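You operate a simulated robot arm through the tools that you are given. There is no shell and no other tool. Be economical: measure what you need, move in short steps, check, and stop when the job is done.

You are at the controls of a simulated two-armed robot. One attempt, no reset.

## Task
Zero the angle gauge on the flat block, then set the slope plate to 6 degrees with it.
Fine: hold the gauge still with one hand while the other presses zero; turn the slope knob; the gauge stays on the plate.
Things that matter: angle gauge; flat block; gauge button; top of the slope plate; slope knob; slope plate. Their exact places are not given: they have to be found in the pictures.

Only the result counts: the job must be done as asked and must still hold three seconds after the hand-in. Knocking over, shifting, dropping, spilling or breaking anything else fails it.

## Robot
Two 7-joint arms with two-finger parallel grippers on one trunk, on a base that drives. Base frame: it is fixed to the floor where the robot stands at the start and does not move with it; the origin is under the middle of the robot, x ahead of it, y to its left, z up. Lengths are in mm, angles in degrees, forces in N, time in s.
The left shoulder is at the start at [70, 163, 1195], the right one opposite. With the tool pointing down near the work surface each hand reaches from about 360 to 880 mm from the robot's upright axis, wherever it stands, measured 20 degrees to its own side. Places, roughly: flat block [700, -100, 800]; gauge button [800, 0, 800]; top of the slope plate [900, -300, 800]; slope knob [800, -400, 800]; slope plate [900, -300, 800]. Payload 3.43 kg a hand.
Tool frame (each hand has its own): the origin (TCP) lies between the finger pads and is the grasp point; the fingertips stand 34 mm ahead of it; z points along the fingers, y is the line along which they close. Largest opening 128 mm; finger width 24, thickness 12; the body of the gripper, 48 by 130 mm, starts 96 mm behind the TCP.
Orientation is told as [roll, pitch, yaw] about the base's x, y, z axes, in that order, counted from this pose: with the fingers straight down and closing along the base's y, the tool's x points along the base's -x, its y along +y and its z along -z.

## Interface
- The arms move only by the tool nudge_tool. It takes "left_series", "right_series" or both (then of equal length, played together; a hand with none holds still); each is a list of rows, each a list of 7 numbers: the shift along the tool's x, y, z in units of 30 mm (1.0 is 30 mm), then the turn, a rotation vector about the tool's x, y, z in units of 6 degrees (1.0 is 6 degrees), then the opening, from 0 (shut) to 1 (fully open). In form: [[dx, dy, dz, ax, ay, az, hand], ...]. A call has 1 to 8 rows; each row shifts and turns the commanded pose from where the row before left it, along the tool's axes as they then stand. A call with a number of a shift or a turn outside -1 to 1 is refused whole. Rows are played at 5 a second. More than 50 mm and 8.6 degrees between two rows, or a gripper value outside its range, and nothing of the call is played. Where a pose cannot be reached the arm comes as near as it can. A force on the tool above 90 N (or 10 N above the force at the start of the call, whichever is more), or a blocked arm, ends the call early, and 0.2 s more pass. Each finger travels about 153 mm/s and halts on what it meets, pressing with about 39 N; the grip force reading is that of the motor and also rises with nothing between the fingers. The clock runs only during rows and for 0.2 s after the last one: add rows that do not move to give the fingers time. It gives the time, the measured TCP pose, the force on the tool (base axes), the opening and the grip force at its end, in the units of the frame above (readings bear some noise).
- Cameras (640 x 400 px; columns grow to the right, rows downward): "scene" is now at [137, -6.2, 1421.1]; the picture's right is [-0.05, -1.00, 0.00], its down [-0.59, 0.03, -0.81] and it looks along [0.81, -0.04, -0.59] (base axes); focal length 272 px, centre (320, 200). "left" rides on the left gripper at [76, 11, -160] in its tool frame; the picture's right is [-0.15, 0.99, 0.00], its down [-0.88, -0.13, -0.46] and it looks along [-0.45, -0.07, 0.89] (tool axes); focal length 234 px, centre (320, 200). "right" rides on the right gripper at [76, -11, -160] in its tool frame; the picture's right is [0.15, 0.99, 0.00], its down [-0.88, 0.13, -0.46] and it looks along [-0.45, 0.07, 0.89] (tool axes); focal length 234 px, centre (320, 200).
- get_image(camera): a new picture of that camera. The clock stands still meanwhile.
- slide_trunk(by): slides the trunk up (or, below 0, down) by that many mm; the arms and the scene camera ride with it, the base frame stays. It gives what a move gives, with no picture.
- steer(legs): drives the robot by 1 to 6 legs, each [ahead, left, turn to the left] in mm, mm and degrees, along the robot's own axes; the way and the turn of a leg run together, so that a leg with both is an arc; at most 1500 mm and 180 degrees a leg. The arms and the cameras ride along, it lands a little off, and it stops where it bumps. It gives what a move gives.
- head_to(pan, tilt): turns the head with the scene camera to pan (to the left, within 86 degrees either way) and tilt (down, from -29 to 69), counted from straight ahead of the robot. It gives what a move gives.
- locate(camera, pixels): for up to 12 pixels [column, row] of the newest picture of that camera ("zoom" is the newest enlarged one), the place [x, y, z] in the base frame of the surface seen there, good to about 2 mm. The clock stands still meanwhile.
- enlarge(camera, box): a new picture of the part [left, top, right, bottom] of that camera's present view, enlarged. The clock stands still meanwhile.
- job_done(): hands the job in; it is judged then, once.

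Go step by step. Measure first, check grasps and placings, and put right what went wrong. The budget is 80 turns and 58 pictures, counting those below and the enlarged ones. Unless the task says otherwise, let go and move clear before handing in, and close with one line.

The tools are called after ">>>" as a command line: name --argument value ..., lists and objects as JSON in quotes. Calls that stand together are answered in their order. nudge_tool: Moves the arms, as the interface text tells. Its arguments: {"type":"object","properties":{"left_series":{"type":"array","items":{"type":"array","items":{"type":"number"}}},"right_series":{"type":"array","items":{"type":"array","items":{"type":"number"}}}},"required":[]} The other tools are called the same way: slide_trunk (by) slides the trunk up or down; steer (legs) drives the base; head_to (pan, tilt) turns the head that bears the scene camera; get_image (camera) takes a picture; locate (camera, pixels) gives the place of the surface under pixels of a picture; enlarge (camera, box) takes an enlarged picture of a part of a camera's view; job_done () hands the job in.

At the start:

```text
time_s: 0.0
left_tcp_pos: [591.2, 114.0, 1163.9]
left_tcp_rot: [0.0, 0.1, 0.0]
left_ft_force: [0.2, -0.1, 0.7]
left_opening: 127.8
left_grip_force: 0.0
right_tcp_pos: [448.6, -266.2, 1160.4]
right_tcp_rot: [0.0, 0.0, 0.0]
right_ft_force: [0.3, -0.9, 0.4]
right_opening: 127.9
right_grip_force: 0.1
trunk travel left (down, up): [-675.0, 265.0]
robot x, y, heading: [-3.5, -3.4, 0.1]
head pan, tilt: [-2.9, 36.3]
```

scene: 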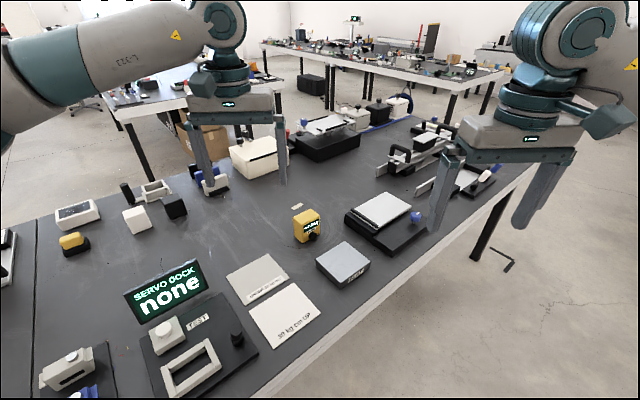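
right: 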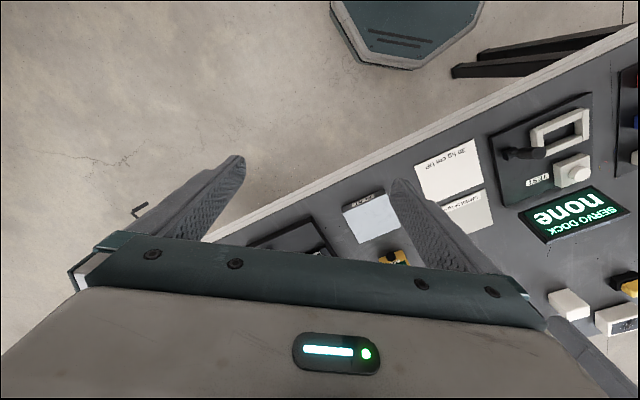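
left: 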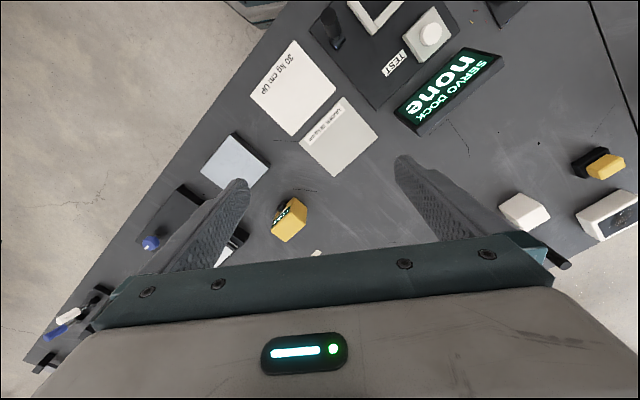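

The scene shows the yellow gauge near (307,225), the flat block near (343,263), the slope plate near (384,212) and its blue knob at (417,217). I'll enlarge that area to measure.

>>> enlarge --camera "scene" --box '[270, 170, 450, 295]'

```text
3.20 times, centred on (360, 232) of scene
```

zoom: 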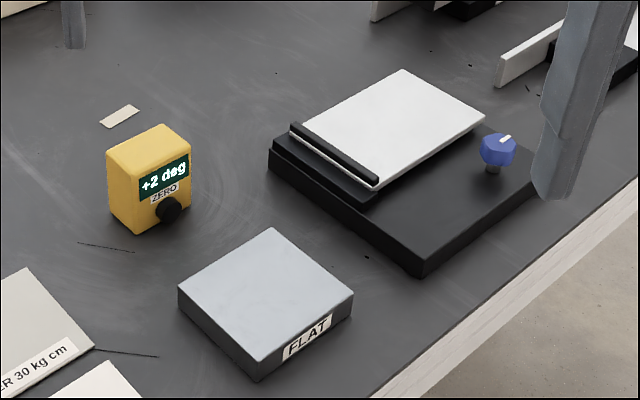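

>>> locate --camera "zoom" --pixels '[[160, 127], [108, 152], [138, 170], [190, 150], [170, 207], [138, 232], [273, 229], [180, 289], [262, 360], [352, 294], [188, 204], [112, 205]]'

>>> locate --camera "zoom" --pixels '[[403, 71], [484, 119], [381, 180], [295, 135], [380, 183], [293, 124], [497, 145], [505, 139], [492, 168], [415, 262], [270, 150], [535, 190]]'

```text
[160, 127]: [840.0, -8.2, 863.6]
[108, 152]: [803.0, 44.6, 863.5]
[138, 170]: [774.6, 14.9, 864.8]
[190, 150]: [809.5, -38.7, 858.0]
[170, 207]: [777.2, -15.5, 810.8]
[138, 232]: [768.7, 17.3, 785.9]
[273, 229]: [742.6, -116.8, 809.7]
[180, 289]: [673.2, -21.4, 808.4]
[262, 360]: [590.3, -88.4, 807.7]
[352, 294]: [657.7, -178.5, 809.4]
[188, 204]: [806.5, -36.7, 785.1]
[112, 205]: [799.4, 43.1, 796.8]
```

```text
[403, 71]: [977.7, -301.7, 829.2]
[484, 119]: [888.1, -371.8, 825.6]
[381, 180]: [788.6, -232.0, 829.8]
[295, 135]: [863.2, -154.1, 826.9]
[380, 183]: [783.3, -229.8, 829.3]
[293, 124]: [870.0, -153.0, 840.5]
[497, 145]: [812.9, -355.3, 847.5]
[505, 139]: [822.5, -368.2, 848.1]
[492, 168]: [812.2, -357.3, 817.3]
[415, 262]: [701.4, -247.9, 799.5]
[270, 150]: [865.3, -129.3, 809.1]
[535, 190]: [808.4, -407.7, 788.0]
```

The gauge's wide face and the block and plate edges all run along about (0.57,-0.82), so the table edge sits at roughly 35° to me. I'll check the base and edge clearance before driving along the table.

>>> locate --camera "right" --pixels '[[335, 20], [360, 66], [408, 69], [455, 60], [485, 5], [240, 222], [400, 150], [600, 50], [455, 70], [60, 60], [140, 208]]'

>>> head_to --pan -50 --tilt 50

>>> get_image --camera "scene"

```text
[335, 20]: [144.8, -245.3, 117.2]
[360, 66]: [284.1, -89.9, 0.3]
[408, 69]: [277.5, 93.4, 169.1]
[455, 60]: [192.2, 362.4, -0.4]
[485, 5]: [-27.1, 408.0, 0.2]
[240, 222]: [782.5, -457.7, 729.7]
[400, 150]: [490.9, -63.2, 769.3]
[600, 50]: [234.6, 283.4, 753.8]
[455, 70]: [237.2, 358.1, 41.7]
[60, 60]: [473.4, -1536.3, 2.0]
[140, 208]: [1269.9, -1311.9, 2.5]
```

```text
time_s: 1.1
left_tcp_pos: [590.3, 114.7, 1162.9]
left_tcp_rot: [0.0, 0.0, 0.0]
left_ft_force: [-0.4, 0.3, -0.3]
left_opening: 128.0
left_grip_force: 0.1
right_tcp_pos: [447.6, -266.5, 1160.7]
right_tcp_rot: [0.0, 0.0, 0.0]
right_ft_force: [-0.3, -0.1, -0.3]
right_opening: 128.2
right_grip_force: 0.1
trunk travel left (down, up): [-675.0, 265.0]
robot x, y, heading: [0.7, 1.6, 0.3]
head pan, tilt: [-50.0, 50.0]
```

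```text
53 pictures are left
```

scene: 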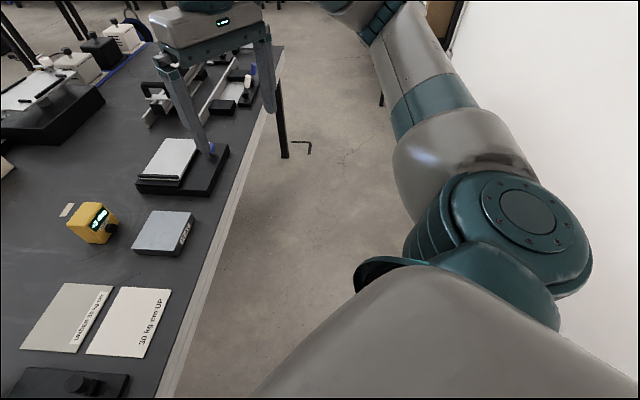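

The base front reaches about 285 mm and the table edge line lies 357 mm away along normal (0.80,0.59). I'll drive parallel to the edge, then turn to face the table.

>>> steer --legs '[[255, -350, 0], [0, 0, 36.5]]'

>>> head_to --pan -10 --tilt 50

>>> get_image --camera "scene"

```text
time_s: 5.5
left_tcp_pos: [654.4, 92.3, 1163.0]
left_tcp_rot: [-0.1, 0.0, 37.3]
left_ft_force: [0.2, 0.8, 0.3]
left_opening: 127.9
left_grip_force: 0.0
right_tcp_pos: [768.9, -297.5, 1161.0]
right_tcp_rot: [0.1, 0.0, 37.2]
right_ft_force: [0.0, 0.4, 0.5]
right_opening: 127.9
right_grip_force: 0.0
trunk travel left (down, up): [-675.0, 265.0]
robot x, y, heading: [252.4, -358.4, 37.1]
head pan, tilt: [-50.0, 50.0]
```

```text
time_s: 6.6
left_tcp_pos: [653.9, 92.7, 1163.0]
left_tcp_rot: [0.0, 0.1, 37.1]
left_ft_force: [0.2, 0.6, 0.1]
left_opening: 127.7
left_grip_force: 0.1
right_tcp_pos: [770.0, -296.4, 1161.9]
right_tcp_rot: [0.0, 0.0, 37.2]
right_ft_force: [0.0, 0.1, 0.7]
right_opening: 127.8
right_grip_force: 0.0
trunk travel left (down, up): [-675.0, 265.0]
robot x, y, heading: [256.0, -356.6, 37.2]
head pan, tilt: [-10.0, 50.0]
```

```text
52 pictures are left
```

scene: 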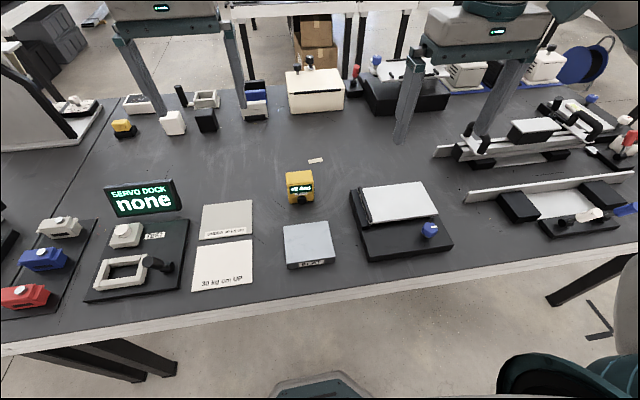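

The workspace is now square in front of me, with the gauge at (299,187), block at (309,244), plate at (400,203) and knob at (430,229). I'll enlarge for accurate geometry.

>>> enlarge --camera "scene" --box '[270, 150, 470, 275]'

```text
3.20 times, centred on (370, 212) of scene
```

zoom: 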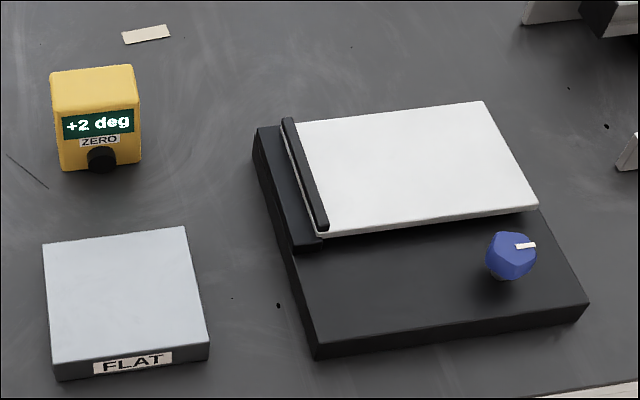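

>>> locate --camera "zoom" --pixels '[[54, 73], [129, 68], [59, 112], [138, 105], [102, 156], [62, 166], [138, 160], [45, 248], [183, 231], [54, 360], [206, 342], [94, 90]]'

>>> locate --camera "zoom" --pixels '[[300, 125], [483, 104], [536, 206], [331, 231], [289, 120], [322, 225], [294, 150], [500, 242], [528, 245], [490, 262], [534, 255], [516, 245]]'

```text
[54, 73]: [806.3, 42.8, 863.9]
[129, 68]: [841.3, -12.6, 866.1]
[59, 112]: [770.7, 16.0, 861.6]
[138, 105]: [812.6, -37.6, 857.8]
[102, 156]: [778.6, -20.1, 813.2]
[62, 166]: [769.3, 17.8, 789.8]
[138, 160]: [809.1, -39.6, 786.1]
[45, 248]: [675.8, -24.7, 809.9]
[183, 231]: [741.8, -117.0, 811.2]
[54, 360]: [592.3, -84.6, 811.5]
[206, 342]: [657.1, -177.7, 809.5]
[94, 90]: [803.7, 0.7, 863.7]
```

```text
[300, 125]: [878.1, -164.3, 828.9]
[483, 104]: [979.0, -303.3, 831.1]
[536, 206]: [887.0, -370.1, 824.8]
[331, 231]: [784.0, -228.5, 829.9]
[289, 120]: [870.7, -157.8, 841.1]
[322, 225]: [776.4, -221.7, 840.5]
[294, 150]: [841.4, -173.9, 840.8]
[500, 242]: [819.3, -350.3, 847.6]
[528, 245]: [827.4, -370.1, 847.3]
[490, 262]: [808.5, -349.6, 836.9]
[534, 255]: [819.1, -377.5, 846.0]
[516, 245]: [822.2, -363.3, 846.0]
```

The gauge is centred at about (806,1) with its top at 864, width 66 and yaw about 36°. I'm bringing the left hand above it with the fingers open.

>>> nudge_tool --left_series '[[-0.383, -0.905, 0.8, 0, 0, 0.18, 1], [-0.383, -0.905, 0.8, 0, 0, 0, 1], [-0.383, -0.905, 0.8, 0, 0, 0, 1], [-0.383, -0.905, 0.8, 0, 0, 0, 1], [-0.383, -0.905, 0.8, 0, 0, 0, 1], [-0.383, -0.905, 0.8, 0, 0, 0, 1], [0, 0, 1, 0, 0, 0, 1], [0, 0, 1, 0, 0, 0, 1]]'

>>> get_image --camera "left"

```text
time_s: 8.4
left_tcp_pos: [804.7, 3.3, 959.1]
left_tcp_rot: [0.1, -0.1, 36.1]
left_ft_force: [1.0, 0.3, -0.3]
left_opening: 128.1
left_grip_force: 0.1
right_tcp_pos: [771.5, -296.0, 1160.2]
right_tcp_rot: [0.0, 0.0, 37.3]
right_ft_force: [-0.7, 0.6, 0.0]
right_opening: 128.2
right_grip_force: 0.0
trunk travel left (down, up): [-675.0, 265.0]
robot x, y, heading: [254.9, -359.7, 37.3]
head pan, tilt: [-10.0, 50.0]
```

```text
50 pictures are left
```

left: 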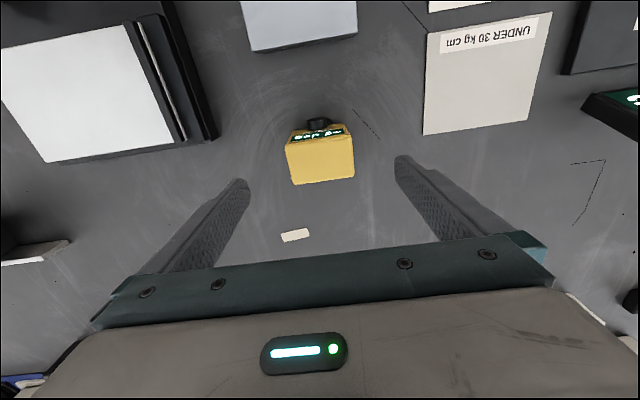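

The gauge sits centred between the left fingers at (320,157). I'll check its corners from this view.

>>> locate --camera "left" --pixels '[[286, 150], [351, 138], [355, 177], [294, 183], [322, 160]]'

```text
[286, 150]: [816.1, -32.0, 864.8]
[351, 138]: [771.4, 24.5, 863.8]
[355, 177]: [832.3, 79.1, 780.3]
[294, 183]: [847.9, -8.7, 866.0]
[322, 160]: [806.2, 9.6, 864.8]
```

I'm descending to about z = 843 and closing.

>>> nudge_tool --left_series '[[-0.09, -0.02, 0.97, 0, 0, 0, 1], [0, 0, 0.97, 0, 0, 0, 1], [0, 0, 0.97, 0, 0, 0, 1], [0, 0, 0.97, 0, 0, 0, 1], [0, 0, 0, 0, 0, 0, 0.65], [0, 0, 0, 0, 0, 0, 0.3], [0, 0, 0, 0, 0, 0, 0.3], [0, 0, 0, 0, 0, 0, 0.3]]'

>>> get_image --camera "left"

```text
time_s: 10.2
left_tcp_pos: [807.1, 2.4, 843.2]
left_tcp_rot: [0.0, 0.0, 36.1]
left_ft_force: [0.2, 0.3, 0.7]
left_opening: 74.5
left_grip_force: 39.4
right_tcp_pos: [770.5, -295.8, 1160.3]
right_tcp_rot: [0.0, 0.0, 37.2]
right_ft_force: [0.0, 0.3, -0.7]
right_opening: 128.0
right_grip_force: 0.1
trunk travel left (down, up): [-675.0, 265.0]
robot x, y, heading: [250.9, -357.1, 37.1]
head pan, tilt: [-10.0, 50.0]
```

```text
49 pictures are left
```

left: 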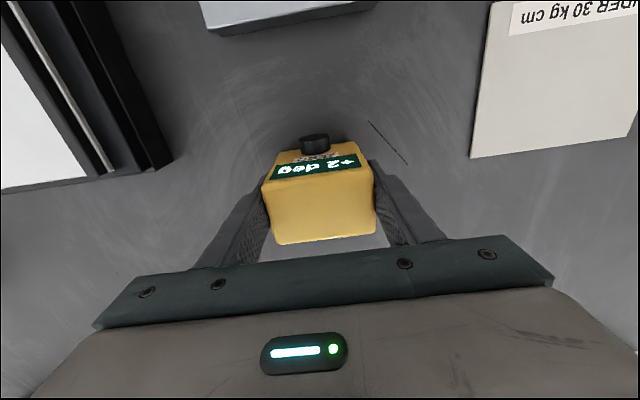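

The gauge is gripped at opening 74.5 with grip force 39. I'm lifting it and carrying it straight toward me to above the block.

>>> nudge_tool --left_series '[[0, 0, -1, 0, 0, 0, 0.3], [0, 0, -1, 0, 0, 0, 0.3], [0.967, 0, 0, 0, 0, 0, 0.3], [0.967, 0, 0, 0, 0, 0, 0.3], [0.967, 0, 0, 0, 0, 0, 0.3], [0.967, 0, 0, 0, 0, 0, 0.3], [0.967, 0, 0, 0, 0, 0, 0.3], [0.967, 0, 0, 0, 0, 0, 0.3]]'

>>> get_image --camera "scene"

```text
time_s: 12.0
left_tcp_pos: [666.5, -99.6, 901.3]
left_tcp_rot: [0.0, 0.0, 36.2]
left_ft_force: [-0.1, 0.7, -0.9]
left_opening: 74.6
left_grip_force: 38.9
right_tcp_pos: [770.6, -296.9, 1160.1]
right_tcp_rot: [0.0, 0.0, 37.3]
right_ft_force: [0.4, 0.5, -0.2]
right_opening: 128.0
right_grip_force: 0.0
trunk travel left (down, up): [-675.0, 265.0]
robot x, y, heading: [250.6, -352.5, 37.0]
head pan, tilt: [-10.0, 50.0]
```

```text
48 pictures are left
```

scene: 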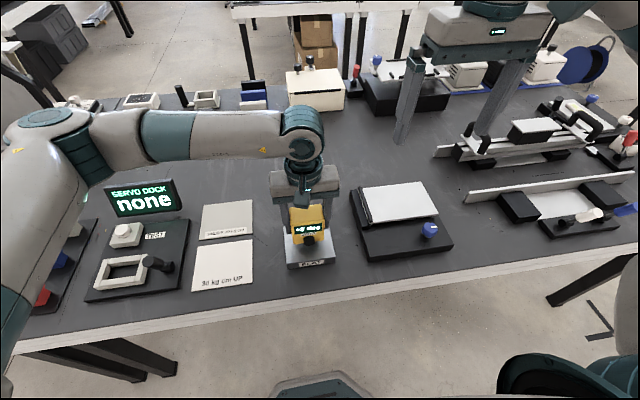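

I'm lowering onto the block, then releasing briefly so it sits flat, and regripping.

>>> nudge_tool --left_series '[[0, 0, 0.5, 0, 0, 0, 0.3], [0, 0, 0.25, 0, 0, 0, 0.3], [0, 0, 0.13, 0, 0, 0, 0.3], [0, 0, 0.03, 0, 0, 0, 0.3], [0, 0, 0, 0, 0, 0, 0.3]]'

>>> enlarge --camera "scene" --box '[260, 180, 360, 280]'

```text
time_s: 13.2
left_tcp_pos: [667.2, -98.4, 874.1]
left_tcp_rot: [0.0, 0.1, 36.1]
left_ft_force: [-0.7, 0.6, -2.3]
left_opening: 74.8
left_grip_force: 38.9
right_tcp_pos: [770.5, -297.4, 1161.4]
right_tcp_rot: [0.0, 0.1, 37.1]
right_ft_force: [0.6, 1.2, 0.0]
right_opening: 127.9
right_grip_force: 0.1
trunk travel left (down, up): [-675.0, 265.0]
robot x, y, heading: [253.3, -357.8, 37.1]
head pan, tilt: [-10.0, 50.0]
```

```text
4.00 times, centred on (310, 230) of scene
```

zoom: 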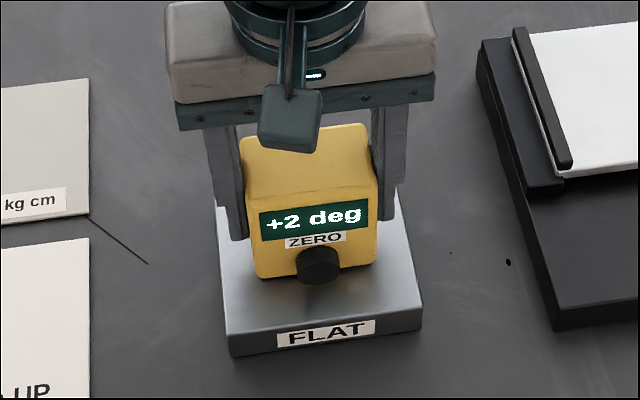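

The gauge is on or nearly on the block and reads +2. I'm opening slightly, regripping, and locating the button.

>>> nudge_tool --left_series '[[0, 0, 0, 0, 0, 0, 0.68], [0, 0, 0, 0, 0, 0, 0.68], [0, 0, 0, 0, 0, 0, 0.3], [0, 0, 0, 0, 0, 0, 0.3], [0, 0, 0, 0, 0, 0, 0.3]]'

>>> enlarge --camera "scene" --box '[260, 180, 360, 280]'

>>> locate --camera "zoom" --pixels '[[320, 268], [320, 258], [320, 278], [260, 270], [372, 262], [300, 290], [280, 80], [290, 135]]'

```text
time_s: 14.4
left_tcp_pos: [666.4, -99.4, 875.3]
left_tcp_rot: [0.1, -0.1, 36.1]
left_ft_force: [0.0, -0.3, 0.7]
left_opening: 74.6
left_grip_force: 39.0
right_tcp_pos: [770.1, -296.4, 1159.8]
right_tcp_rot: [-0.1, 0.0, 37.3]
right_ft_force: [1.0, 0.2, -0.7]
right_opening: 128.1
right_grip_force: 0.2
trunk travel left (down, up): [-675.0, 265.0]
robot x, y, heading: [253.7, -356.7, 37.3]
head pan, tilt: [-10.0, 50.0]
```

```text
4.00 times, centred on (310, 230) of scene
```

zoom: 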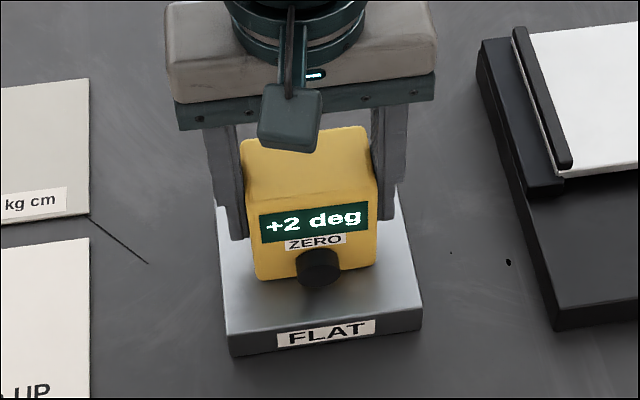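

```text
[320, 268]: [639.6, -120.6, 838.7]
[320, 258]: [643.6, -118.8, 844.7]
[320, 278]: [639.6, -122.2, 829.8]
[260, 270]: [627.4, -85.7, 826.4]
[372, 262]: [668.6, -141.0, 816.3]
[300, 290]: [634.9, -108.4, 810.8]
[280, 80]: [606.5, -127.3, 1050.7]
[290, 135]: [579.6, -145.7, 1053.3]
```

It still reads +2. The button face is at about (640,-121,838). I'll bring the right hand in from the right, pointing left and about 35° down with shut fingers, so it stays clear of the left hand and its camera. I'm reorienting it at height first.

>>> nudge_tool --right_series '[[0, 0, 0, 0, 0, 0.9, 0.6], [0, 0, 0, 0, 0, 0.9, 0.2], [0, 0, 0, 0, 0, 0.9, 0], [0, 0, 0, -1, 0, 0, 0], [0, 0, 0, -1, 0, 0, 0], [0, 0, 0, -1, 0, 0, 0], [0, 0, 0, -1, 0, 0, 0], [0, 0, 0, -1, 0, 0, 0]]'

>>> nudge_tool --right_series '[[0, 0, 0, -1, 0, 0, 0], [0, 0, 0, -1, 0, 0, 0], [0, 0, 0, -1, 0, 0, 0], [0, 0, 0, -1, 0, 0, 0], [0, 0, 0, -0.17, 0, 0, 0]]'

>>> get_image --camera "scene"

```text
time_s: 16.2
left_tcp_pos: [666.0, -98.1, 874.4]
left_tcp_rot: [0.1, -0.1, 36.2]
left_ft_force: [0.3, 0.2, 0.2]
left_opening: 74.7
left_grip_force: 39.2
right_tcp_pos: [769.8, -295.4, 1160.7]
right_tcp_rot: [30.0, 0.0, 21.1]
right_ft_force: [0.8, -0.4, 0.0]
right_opening: 0.1
right_grip_force: 33.0
trunk travel left (down, up): [-675.0, 265.0]
robot x, y, heading: [255.3, -357.5, 36.8]
head pan, tilt: [-10.0, 50.0]
```

```text
time_s: 17.4
left_tcp_pos: [666.0, -99.0, 874.9]
left_tcp_rot: [-0.1, -0.1, 36.0]
left_ft_force: [0.2, -1.1, 1.2]
left_opening: 74.8
left_grip_force: 38.4
right_tcp_pos: [769.9, -296.9, 1160.6]
right_tcp_rot: [55.1, 0.1, 21.0]
right_ft_force: [0.4, -1.3, -0.3]
right_opening: 0.0
right_grip_force: 33.2
trunk travel left (down, up): [-675.0, 265.0]
robot x, y, heading: [251.4, -355.9, 37.2]
head pan, tilt: [-10.0, 50.0]
```

```text
45 pictures are left
```

scene: 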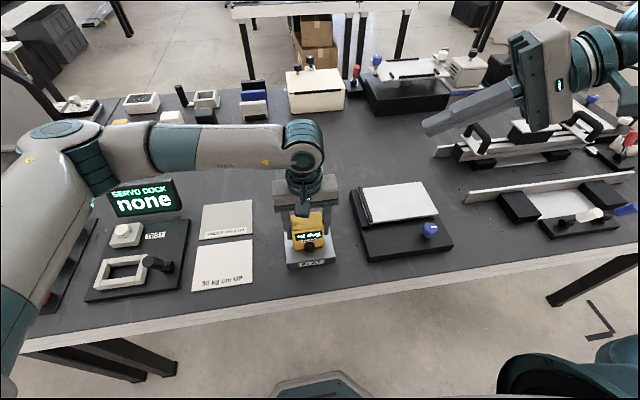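

The right hand is oriented as planned. I'm lowering it along the table side to z of about 910, still 120 mm right of the button.

>>> nudge_tool --right_series '[[0.263, -0.696, 0.823, 0, 0, 0, 0], [0.263, -0.696, 0.823, 0, 0, 0, 0], [0.263, -0.696, 0.823, 0, 0, 0, 0], [0.263, -0.696, 0.823, 0, 0, 0, 0], [0.263, -0.696, 0.823, 0, 0, 0, 0], [0.263, -0.696, 0.823, 0, 0, 0, 0], [0.263, -0.696, 0.823, 0, 0, 0, 0], [0.263, -0.696, 0.823, 0, 0, 0, 0]]'

>>> get_image --camera "scene"

```text
time_s: 19.2
left_tcp_pos: [666.6, -99.3, 876.1]
left_tcp_rot: [0.0, 0.1, 36.1]
left_ft_force: [-1.0, -0.3, 0.1]
left_opening: 74.6
left_grip_force: 39.3
right_tcp_pos: [686.5, -256.5, 908.7]
right_tcp_rot: [55.0, -0.1, 21.0]
right_ft_force: [0.4, 0.7, -0.4]
right_opening: 0.0
right_grip_force: 32.7
trunk travel left (down, up): [-675.0, 265.0]
robot x, y, heading: [254.7, -356.9, 37.1]
head pan, tilt: [-10.0, 50.0]
```

```text
44 pictures are left
```

scene: 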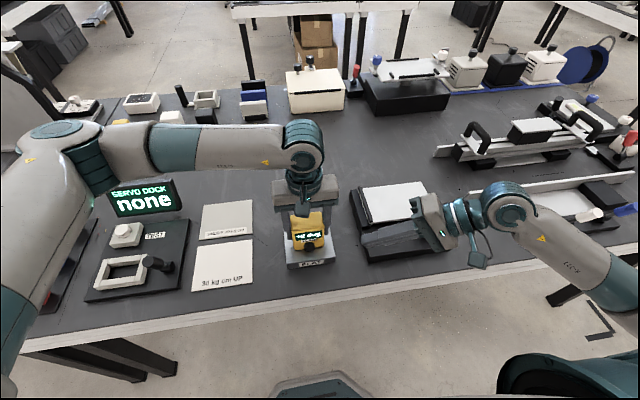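

I'm sliding left to just in front of the button, about 25 mm off.

>>> nudge_tool --right_series '[[0.173, 0.119, 0.703, 0, 0, 0, 0], [0.173, 0.119, 0.703, 0, 0, 0, 0], [0.173, 0.119, 0.703, 0, 0, 0, 0], [0.173, 0.119, 0.703, 0, 0, 0, 0], [0.173, 0.119, 0.703, 0, 0, 0, 0], [0.173, 0.119, 0.703, 0, 0, 0, 0]]'

>>> enlarge --camera "scene" --box '[260, 180, 380, 280]'

```text
time_s: 20.6
left_tcp_pos: [665.7, -99.4, 875.3]
left_tcp_rot: [0.0, 0.0, 36.1]
left_ft_force: [0.6, -0.2, -0.5]
left_opening: 74.7
left_grip_force: 38.9
right_tcp_pos: [615.3, -160.5, 853.6]
right_tcp_rot: [55.1, -0.1, 21.0]
right_ft_force: [-0.1, 0.5, -1.2]
right_opening: 0.0
right_grip_force: 32.6
trunk travel left (down, up): [-675.0, 265.0]
robot x, y, heading: [254.5, -356.8, 37.1]
head pan, tilt: [-10.0, 50.0]
```

```text
4.00 times, centred on (320, 230) of scene
```

zoom: 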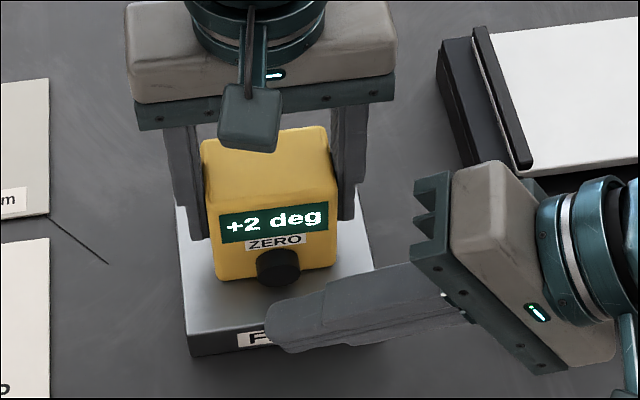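

The tip sits in front of the button at zoom (278,267). I'll check the tip's position.

>>> locate --camera "zoom" --pixels '[[270, 325], [290, 300], [300, 345], [290, 320], [310, 298], [278, 267]]'

```text
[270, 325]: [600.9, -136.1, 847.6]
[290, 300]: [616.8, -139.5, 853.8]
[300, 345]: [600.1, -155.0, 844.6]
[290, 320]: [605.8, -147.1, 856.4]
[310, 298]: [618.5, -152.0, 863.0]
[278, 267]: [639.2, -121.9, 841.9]
```

The tip is aligned with the button. I'm advancing along the table normal, about 20 mm and then in fine steps.

>>> nudge_tool --right_series '[[-0.322, 0.05, 0.07, 0, 0, 0, 0], [-0.322, 0.05, 0.07, 0, 0, 0, 0], [-0.08, 0.012, 0.018, 0, 0, 0, 0], [-0.08, 0.012, 0.018, 0, 0, 0, 0]]'

>>> enlarge --camera "scene" --box '[260, 180, 380, 280]'

```text
time_s: 21.6
left_tcp_pos: [667.9, -99.3, 875.4]
left_tcp_rot: [0.0, -0.1, 36.1]
left_ft_force: [0.4, 0.5, 0.1]
left_opening: 74.8
left_grip_force: 39.3
right_tcp_pos: [636.7, -144.8, 854.4]
right_tcp_rot: [55.0, 0.1, 21.0]
right_ft_force: [0.3, -1.1, -0.4]
right_opening: 0.0
right_grip_force: 32.8
trunk travel left (down, up): [-675.0, 265.0]
robot x, y, heading: [251.5, -354.1, 37.1]
head pan, tilt: [-10.0, 50.0]
```

```text
4.00 times, centred on (320, 230) of scene
```

zoom: 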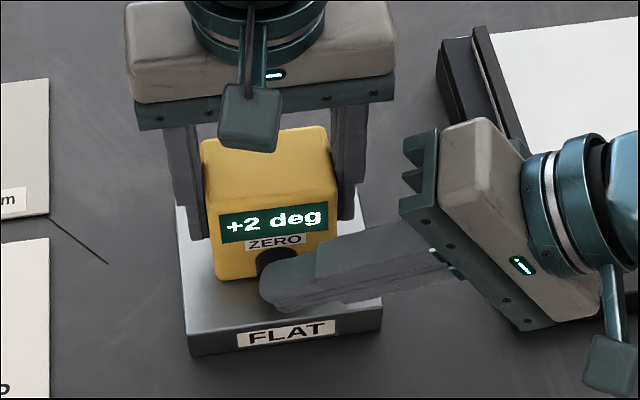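

There's no contact force yet and the tip covers the button's lower part. I'm stepping 1.5 mm at a time.

>>> nudge_tool --right_series '[[-0.048, 0.007, 0.0106, 0, 0, 0, 0], [-0.048, 0.007, 0.0106, 0, 0, 0, 0], [-0.048, 0.007, 0.0106, 0, 0, 0, 0], [-0.048, 0.007, 0.0106, 0, 0, 0, 0]]'

>>> enlarge --camera "scene" --box '[260, 180, 380, 280]'

```text
time_s: 22.6
left_tcp_pos: [667.6, -98.1, 874.6]
left_tcp_rot: [0.0, 0.0, 36.2]
left_ft_force: [3.0, 4.1, 0.4]
left_opening: 74.8
left_grip_force: 38.8
right_tcp_pos: [643.3, -143.0, 854.9]
right_tcp_rot: [55.0, 0.1, 21.1]
right_ft_force: [-3.6, -4.0, -0.8]
right_opening: 0.1
right_grip_force: 33.0
trunk travel left (down, up): [-675.0, 265.0]
robot x, y, heading: [251.0, -354.3, 37.0]
head pan, tilt: [-10.0, 50.0]
```

```text
4.00 times, centred on (320, 230) of scene
```

zoom: 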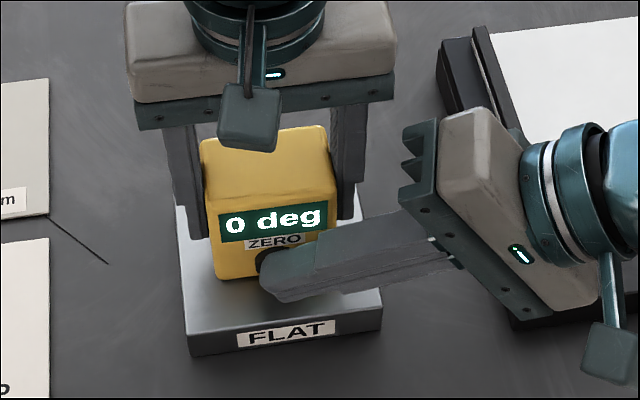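

It reads 0 deg with about 5 N on the button. I'm backing the right hand off and retreating to the right.

>>> nudge_tool --right_series '[[0.5, -0.077, -0.11, 0, 0, 0, 0], [0.5, -0.077, -0.11, 0, 0, 0, 0], [-0.173, -0.119, -0.903, 0, 0, 0, 0], [-0.173, -0.119, -0.903, 0, 0, 0, 0], [-0.173, -0.119, -0.903, 0, 0, 0, 0], [-0.173, -0.119, -0.903, 0, 0, 0, 0], [-0.173, -0.119, -0.903, 0, 0, 0, 0], [-0.173, -0.119, -0.903, 0, 0, 0, 0]]'

>>> nudge_tool --right_series '[[0, 0.8, -0.6, 0, 0, 0, 0], [0, 0.8, -0.6, 0, 0, 0, 0], [0, 0.8, -0.6, 0, 0, 0, 0], [0, 0.8, -0.6, 0, 0, 0, 0], [0, 0.8, -0.6, 0, 0, 0, 0], [0, 0.8, -0.6, 0, 0, 0, 0]]'

>>> enlarge --camera "scene" --box '[240, 150, 480, 300]'

```text
time_s: 24.4
left_tcp_pos: [666.6, -99.9, 874.2]
left_tcp_rot: [0.0, 0.0, 36.3]
left_ft_force: [-1.5, -0.6, 0.5]
left_opening: 75.1
left_grip_force: 39.1
right_tcp_pos: [696.5, -286.3, 929.7]
right_tcp_rot: [55.0, -0.1, 21.0]
right_ft_force: [-0.4, -0.2, 0.3]
right_opening: 0.0
right_grip_force: 32.6
trunk travel left (down, up): [-675.0, 265.0]
robot x, y, heading: [250.8, -354.5, 36.9]
head pan, tilt: [-10.0, 50.0]
```

```text
time_s: 25.8
left_tcp_pos: [666.4, -99.4, 875.0]
left_tcp_rot: [0.1, 0.1, 36.1]
left_ft_force: [0.5, 0.3, 0.5]
left_opening: 74.6
left_grip_force: 38.6
right_tcp_pos: [698.9, -290.4, 1114.6]
right_tcp_rot: [55.0, 0.1, 21.0]
right_ft_force: [-0.2, 0.5, -0.9]
right_opening: 0.0
right_grip_force: 32.8
trunk travel left (down, up): [-675.0, 265.0]
robot x, y, heading: [256.7, -353.5, 37.4]
head pan, tilt: [-10.0, 50.0]
```

```text
2.67 times, centred on (360, 225) of scene
```

zoom: 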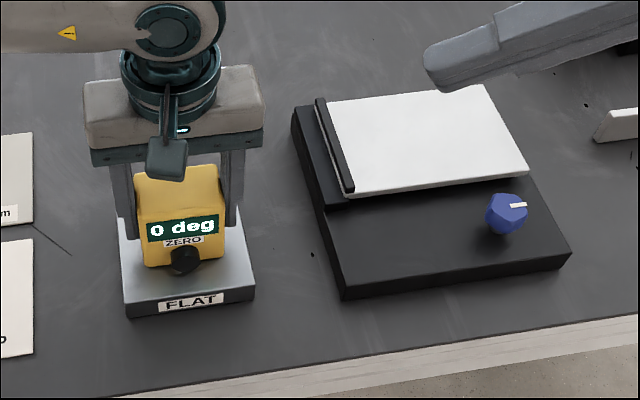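

Zero holds after release. I'm retreating the right hand to the right and standing it upright again for the knob.

>>> nudge_tool --right_series '[[-0.259, -0.554, -0.791, 0, 0, 0, 0], [-0.259, -0.554, -0.791, 0, 0, 0, 0], [-0.259, -0.554, -0.791, 0, 0, 0, 0], [-0.259, -0.554, -0.791, 0, 0, 0, 0], [-0.259, -0.554, -0.791, 0, 0, 0, 0], [0, 0, 0, 1, 0, 0, 0], [0, 0, 0, 1, 0, 0, 0], [0, 0, 0, 1, 0, 0, 0]]'

>>> nudge_tool --right_series '[[0, 0, 0, 1, 0, 0, 0], [0, 0, 0, 1, 0, 0, 0], [0, 0, 0, 1, 0, 0, 0], [0, 0, 0, 1, 0, 0, 0], [0, 0, 0, 1, 0, 0, 0], [0, 0, 0, 1, 0, 0, 0], [0, 0, 0, 0.17, 0, 0, 0.4]]'

```text
time_s: 27.6
left_tcp_pos: [667.0, -98.7, 875.2]
left_tcp_rot: [0.0, 0.0, 36.1]
left_ft_force: [0.7, -0.6, 0.5]
left_opening: 74.8
left_grip_force: 39.5
right_tcp_pos: [788.5, -411.6, 1111.8]
right_tcp_rot: [36.9, -0.1, 21.0]
right_ft_force: [0.3, 0.6, 0.2]
right_opening: 0.0
right_grip_force: 33.2
trunk travel left (down, up): [-675.0, 265.0]
robot x, y, heading: [255.2, -354.1, 37.1]
head pan, tilt: [-10.0, 50.0]
```

```text
time_s: 29.2
left_tcp_pos: [666.4, -99.1, 875.3]
left_tcp_rot: [0.1, 0.0, 36.1]
left_ft_force: [-0.8, 1.0, 0.9]
left_opening: 74.9
left_grip_force: 39.0
right_tcp_pos: [789.0, -412.0, 1109.6]
right_tcp_rot: [0.0, 0.0, 21.0]
right_ft_force: [0.4, 0.1, -0.5]
right_opening: 51.0
right_grip_force: 0.1
trunk travel left (down, up): [-675.0, 265.0]
robot x, y, heading: [253.6, -355.5, 36.9]
head pan, tilt: [-10.0, 50.0]
```

The right hand at (789,-412) would be close to the left's path, so I'm moving it further away while the left lifts and carries the gauge above the plate.

>>> nudge_tool --right_series '[[0.53, -0.92, 0, 0, 0, 0, 0.4], [0.53, -0.92, 0, 0, 0, 0, 0.4], [0.53, -0.92, 0, 0, 0, 0, 0.4], [0.53, -0.92, 0, 0, 0, 0, 0.4]]' --left_series '[[0, 0, -0.5, 0, 0, 0, 0.3], [0, 0, -0.5, 0, 0, 0, 0.3], [0, 0, -0.5, 0, 0, 0, 0.3], [0, 0, -0.5, 0, 0, 0, 0.3]]'

>>> nudge_tool --left_series '[[-0.308, -0.94, 0, 0, 0, 0, 0.3], [-0.308, -0.94, 0, 0, 0, 0, 0.3], [-0.308, -0.94, 0, 0, 0, 0, 0.3], [-0.308, -0.94, 0, 0, 0, 0, 0.3], [-0.308, -0.94, 0, 0, 0, 0, 0.3], [-0.308, -0.94, 0, 0, 0, 0, 0.3], [-0.308, -0.94, 0, 0, 0, 0, 0.3], [-0.308, -0.94, 0, 0, 0, 0, 0.3]]'

>>> get_image --camera "scene"

```text
time_s: 30.2
left_tcp_pos: [665.6, -101.4, 936.3]
left_tcp_rot: [0.0, -0.2, 36.3]
left_ft_force: [-1.1, 0.1, -3.2]
left_opening: 74.7
left_grip_force: 38.5
right_tcp_pos: [768.5, -542.4, 1107.9]
right_tcp_rot: [0.1, -0.3, 21.1]
right_ft_force: [-0.3, -1.1, 0.5]
right_opening: 51.2
right_grip_force: 0.0
trunk travel left (down, up): [-675.0, 265.0]
robot x, y, heading: [252.6, -357.9, 37.2]
head pan, tilt: [-10.0, 50.0]
```

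```text
time_s: 32.0
left_tcp_pos: [860.4, -238.1, 934.8]
left_tcp_rot: [0.1, 0.0, 36.0]
left_ft_force: [-0.3, -0.9, -1.6]
left_opening: 75.0
left_grip_force: 39.1
right_tcp_pos: [771.5, -541.4, 1105.8]
right_tcp_rot: [0.0, 0.0, 21.0]
right_ft_force: [0.6, -0.4, 0.2]
right_opening: 51.3
right_grip_force: 0.0
trunk travel left (down, up): [-675.0, 265.0]
robot x, y, heading: [252.0, -355.8, 37.4]
head pan, tilt: [-10.0, 50.0]
```

```text
39 pictures are left
```

scene: 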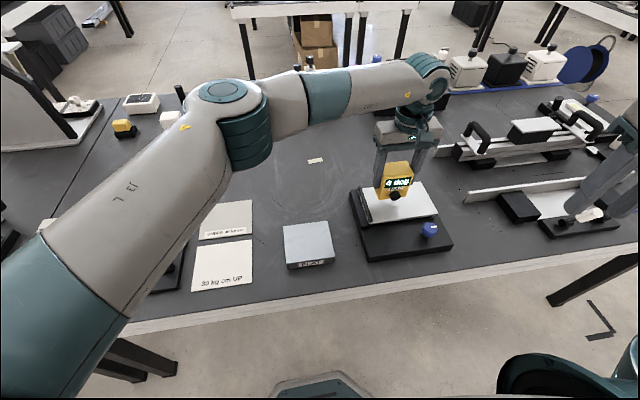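

The gauge is above the plate. I'm lowering it to about z = 896.

>>> nudge_tool --left_series '[[0, 0, 0.6, 0, 0, 0, 0.3], [0, 0, 0.45, 0, 0, 0, 0.3], [0, 0, 0.15, 0, 0, 0, 0.3], [0, 0, 0.1, 0, 0, 0, 0.3], [0, 0, 0, 0, 0, 0, 0.3]]'

>>> enlarge --camera "scene" --box '[330, 130, 490, 270]'

```text
time_s: 33.2
left_tcp_pos: [860.2, -238.1, 896.2]
left_tcp_rot: [0.0, 0.0, 36.1]
left_ft_force: [0.0, 0.0, -1.9]
left_opening: 74.6
left_grip_force: 39.5
right_tcp_pos: [770.0, -539.7, 1106.3]
right_tcp_rot: [0.0, 0.1, 21.0]
right_ft_force: [0.2, -0.4, 0.0]
right_opening: 51.2
right_grip_force: 0.1
trunk travel left (down, up): [-675.0, 265.0]
robot x, y, heading: [256.4, -353.5, 37.3]
head pan, tilt: [-10.0, 50.0]
```

```text
2.86 times, centred on (410, 200) of scene
```

zoom: 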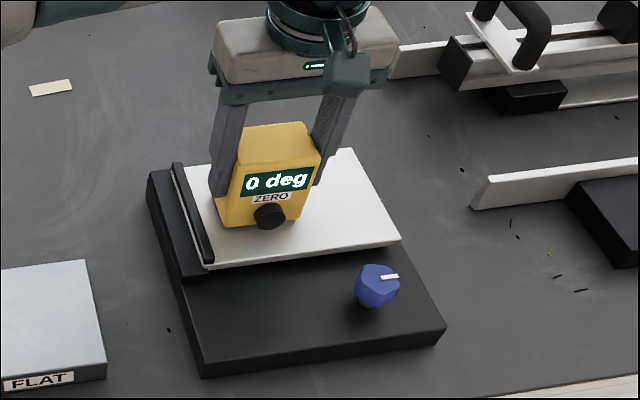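

The force still shows the gauge's weight (-1.9), so it isn't fully down. I'm lowering in 1 mm steps.

>>> nudge_tool --left_series '[[0, 0, 0.035, 0, 0, 0, 0.3], [0, 0, 0.035, 0, 0, 0, 0.3], [0, 0, 0, 0, 0, 0, 0.3]]'

>>> enlarge --camera "scene" --box '[350, 150, 450, 230]'

```text
time_s: 34.0
left_tcp_pos: [858.7, -239.0, 894.2]
left_tcp_rot: [0.0, 0.0, 36.1]
left_ft_force: [0.9, 0.9, 0.7]
left_opening: 74.5
left_grip_force: 38.8
right_tcp_pos: [771.1, -541.8, 1106.1]
right_tcp_rot: [0.0, 0.0, 21.1]
right_ft_force: [-0.4, 0.7, 0.2]
right_opening: 51.1
right_grip_force: 0.0
trunk travel left (down, up): [-675.0, 265.0]
robot x, y, heading: [250.2, -353.3, 37.2]
head pan, tilt: [-10.0, 50.0]
```

```text
5.00 times, centred on (400, 190) of scene
```

zoom: 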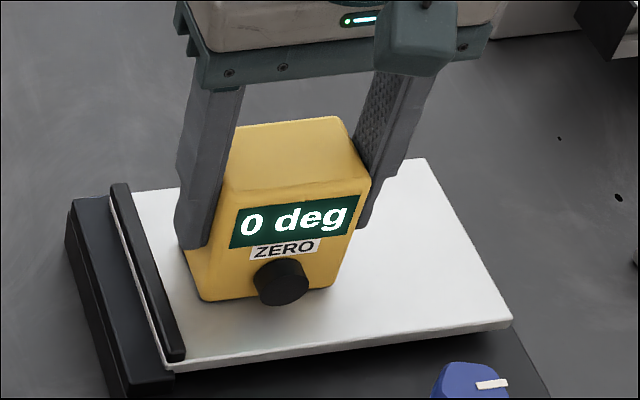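

The weight is off the hand. I'm opening, rising and returning the left hand toward the left.

>>> nudge_tool --left_series '[[0, 0, 0, 0, 0, 0, 0.72], [0, 0, 0, 0, 0, 0, 0.8], [0, 0, -0.7, 0, 0, 0, 0.8], [0, 0, -1, 0, 0, 0, 0.8], [0, 0, -1, 0, 0, 0, 0.8], [0, 0, -1, 0, 0, 0, 0.8], [0, 0, -1, 0, 0, 0, 0.8]]'

>>> nudge_tool --left_series '[[0, 1, -0.5, 0, 0, 0, 0.8], [0, 1, -0.5, 0, 0, 0, 0.8], [0, 1, -0.5, 0, 0, 0, 0.8], [0, 1, 0, 0, 0, 0, 0.8], [0, 1, 0, 0, 0, 0, 0.8], [0, 1, 0, 0, 0, 0, 0.8], [0, 1, 0, 0, 0, 0, 0.8], [0, 1, 0, 0, 0, 0, 0.8]]'

>>> enlarge --camera "scene" --box '[340, 150, 460, 260]'

```text
time_s: 35.6
left_tcp_pos: [860.4, -238.3, 1034.9]
left_tcp_rot: [0.0, 0.0, 36.2]
left_ft_force: [0.2, 0.6, 0.2]
left_opening: 102.5
left_grip_force: 0.0
right_tcp_pos: [770.4, -540.9, 1106.9]
right_tcp_rot: [0.0, 0.0, 21.0]
right_ft_force: [-0.3, -0.2, 0.0]
right_opening: 51.0
right_grip_force: 0.1
trunk travel left (down, up): [-675.0, 265.0]
robot x, y, heading: [256.9, -356.5, 37.5]
head pan, tilt: [-10.0, 50.0]
```

```text
time_s: 37.4
left_tcp_pos: [718.6, -41.1, 1081.5]
left_tcp_rot: [-0.1, 0.0, 36.1]
left_ft_force: [-0.2, 0.3, -0.5]
left_opening: 102.6
left_grip_force: 0.0
right_tcp_pos: [770.1, -539.0, 1108.0]
right_tcp_rot: [-0.1, 0.1, 21.0]
right_ft_force: [0.3, -0.9, 0.0]
right_opening: 51.3
right_grip_force: 0.1
trunk travel left (down, up): [-675.0, 265.0]
robot x, y, heading: [252.7, -356.6, 37.2]
head pan, tilt: [-10.0, 50.0]
```

```text
3.64 times, centred on (400, 205) of scene
```

zoom: 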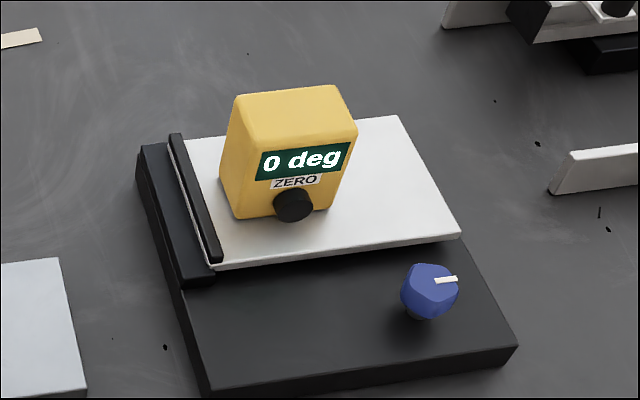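

The gauge stands on the plate reading 0. Now I'll locate the knob precisely.

>>> enlarge --camera "scene" --box '[405, 205, 455, 245]'

>>> locate --camera "zoom" --pixels '[[240, 250], [310, 180], [320, 230], [420, 180], [250, 170], [400, 250], [300, 300], [350, 360], [340, 145], [230, 210]]'

```text
10.00 times, centred on (430, 225) of scene
```

zoom: 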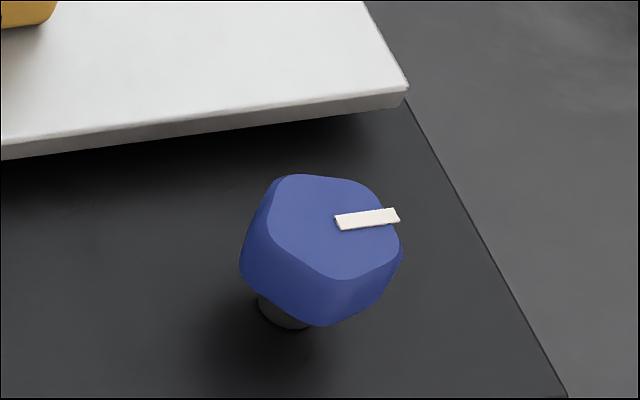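

```text
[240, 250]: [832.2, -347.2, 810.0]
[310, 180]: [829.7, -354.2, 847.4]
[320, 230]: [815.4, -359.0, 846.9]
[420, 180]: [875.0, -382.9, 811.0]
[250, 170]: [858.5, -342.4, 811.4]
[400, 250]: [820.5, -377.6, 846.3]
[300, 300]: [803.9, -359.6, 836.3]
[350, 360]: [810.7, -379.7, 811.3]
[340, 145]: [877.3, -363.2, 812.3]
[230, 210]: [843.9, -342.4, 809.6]
```

The knob centre is about (817,-362), with z from 828 to 847. I'm bringing the right hand above it with the opening at 70.

>>> nudge_tool --right_series '[[-0.596, 0.83, 0.872, 0, 0, 0, 0.55], [-0.596, 0.83, 0.872, 0, 0, 0, 0.55], [-0.596, 0.83, 0.872, 0, 0, 0, 0.55], [-0.596, 0.83, 0.872, 0, 0, 0, 0.55], [-0.596, 0.83, 0.872, 0, 0, 0, 0.55], [-0.596, 0.83, 0.872, 0, 0, 0, 0.55], [0, 0, 0, 0, 0, -1, 0.55], [0, 0, 0, 0, 0, -1, 0.55]]'

>>> get_image --camera "right"

>>> get_image --camera "scene"

```text
time_s: 39.2
left_tcp_pos: [719.1, -42.9, 1080.5]
left_tcp_rot: [-0.1, 0.1, 36.1]
left_ft_force: [-0.1, 0.1, -0.3]
left_opening: 102.9
left_grip_force: 0.1
right_tcp_pos: [812.9, -359.1, 954.2]
right_tcp_rot: [0.1, 0.0, 33.1]
right_ft_force: [0.0, 0.5, 0.2]
right_opening: 70.5
right_grip_force: 0.0
trunk travel left (down, up): [-675.0, 265.0]
robot x, y, heading: [253.6, -353.1, 37.2]
head pan, tilt: [-10.0, 50.0]
```

```text
34 pictures are left
```

right: 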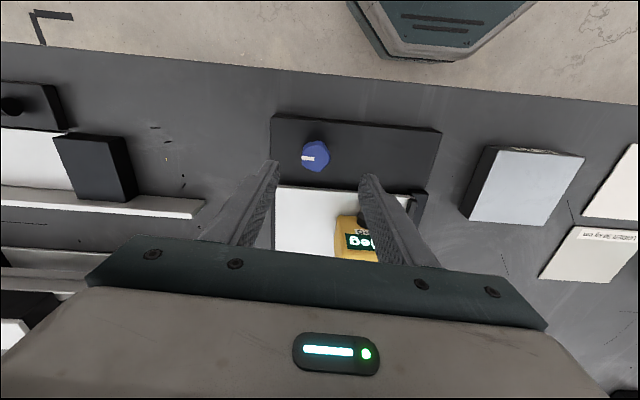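

```text
33 pictures are left
```

scene: 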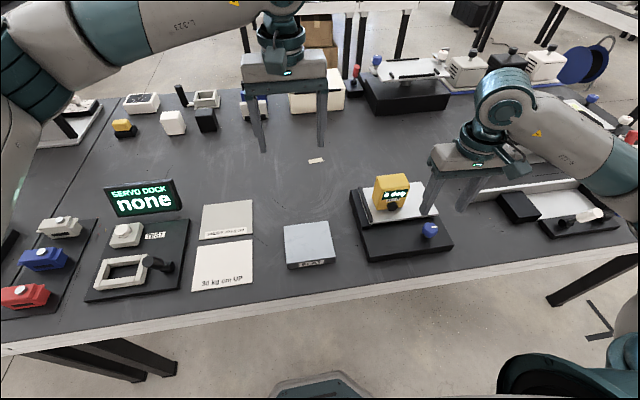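

>>> enlarge --camera "right" --box '[280, 125, 350, 185]'

>>> locate --camera "right" --pixels '[[306, 150], [315, 145], [324, 153], [315, 160], [310, 157], [318, 153]]'

```text
6.67 times, centred on (315, 155) of right
```

zoom: 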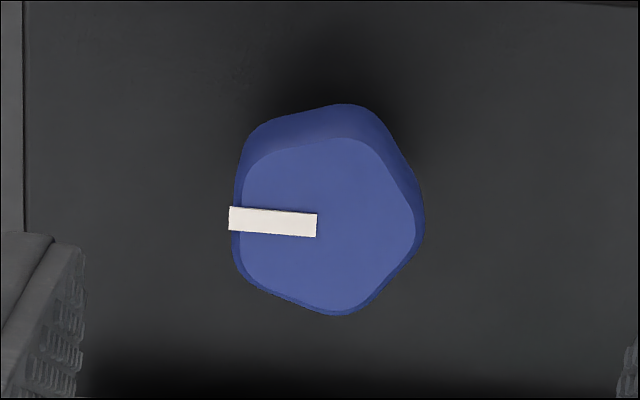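

```text
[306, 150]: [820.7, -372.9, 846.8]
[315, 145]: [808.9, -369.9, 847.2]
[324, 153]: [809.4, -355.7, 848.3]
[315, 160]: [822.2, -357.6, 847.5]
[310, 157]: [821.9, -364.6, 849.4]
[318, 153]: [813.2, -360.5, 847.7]
```

The knob is a pentagon with its pointer to the right and its centre at about (819,-360). I'm aligning the fingers with the pointer axis, descending to z of about 852 and closing.

>>> nudge_tool --right_series '[[-0.145, -0.15, 0.6, 0, 0, -0.77, 0.55], [0, 0, 0.9, 0, 0, 0, 0.55], [0, 0, 0.9, 0, 0, 0, 0.55], [0, 0, 0.6, 0, 0, 0, 0.55], [0, 0, 0.4, 0, 0, 0, 0.55]]'

>>> enlarge --camera "scene" --box '[360, 150, 480, 260]'

```text
time_s: 40.4
left_tcp_pos: [719.1, -42.5, 1081.8]
left_tcp_rot: [0.0, -0.1, 36.2]
left_ft_force: [-0.1, 0.3, -0.5]
left_opening: 102.4
left_grip_force: 0.0
right_tcp_pos: [820.0, -364.0, 851.6]
right_tcp_rot: [0.0, 0.1, 37.7]
right_ft_force: [0.0, 0.5, -0.6]
right_opening: 70.2
right_grip_force: 0.0
trunk travel left (down, up): [-675.0, 265.0]
robot x, y, heading: [253.1, -357.1, 37.2]
head pan, tilt: [-10.0, 50.0]
```

```text
3.64 times, centred on (420, 205) of scene
```

zoom: 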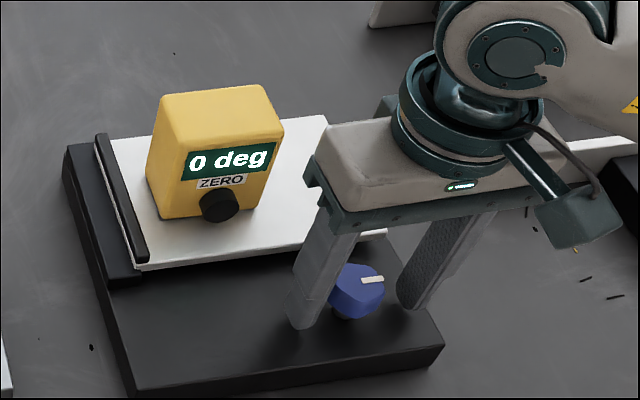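

The fingers straddle the knob but look slightly off to the right, by about 4 mm. I'm shifting left and closing.

>>> nudge_tool --right_series '[[0.0, 0.13, 0, 0, 0, 0, 0.55], [0, 0, 0, 0, 0, 0, 0.4], [0, 0, 0, 0, 0, 0, 0.1], [0, 0, 0, 0, 0, 0, 0.1], [0, 0, 0, 0, 0, 0, 0.1]]'

>>> get_image --camera "right"

>>> enlarge --camera "scene" --box '[360, 150, 480, 260]'

```text
time_s: 41.6
left_tcp_pos: [720.9, -42.3, 1081.8]
left_tcp_rot: [0.1, 0.0, 36.2]
left_ft_force: [-0.2, 0.3, 0.4]
left_opening: 102.6
left_grip_force: 0.1
right_tcp_pos: [818.2, -360.1, 851.5]
right_tcp_rot: [-0.1, 0.0, 37.5]
right_ft_force: [7.9, -7.1, 1.9]
right_opening: 35.2
right_grip_force: 44.6
trunk travel left (down, up): [-675.0, 265.0]
robot x, y, heading: [252.8, -359.1, 37.3]
head pan, tilt: [-10.0, 50.0]
```

```text
30 pictures are left
```

right: 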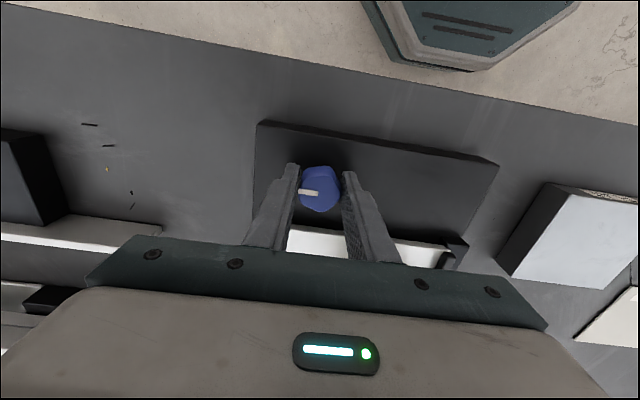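

```text
3.64 times, centred on (420, 205) of scene
```

zoom: 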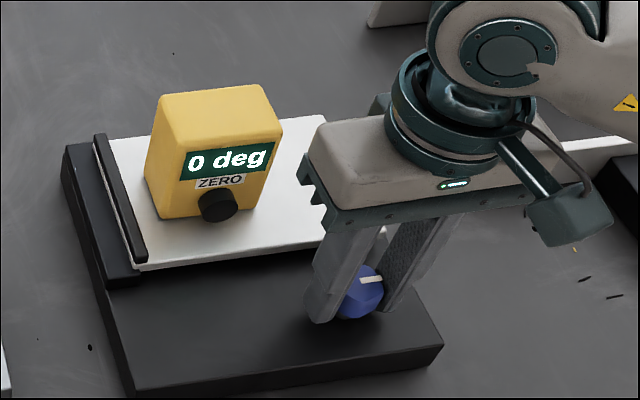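

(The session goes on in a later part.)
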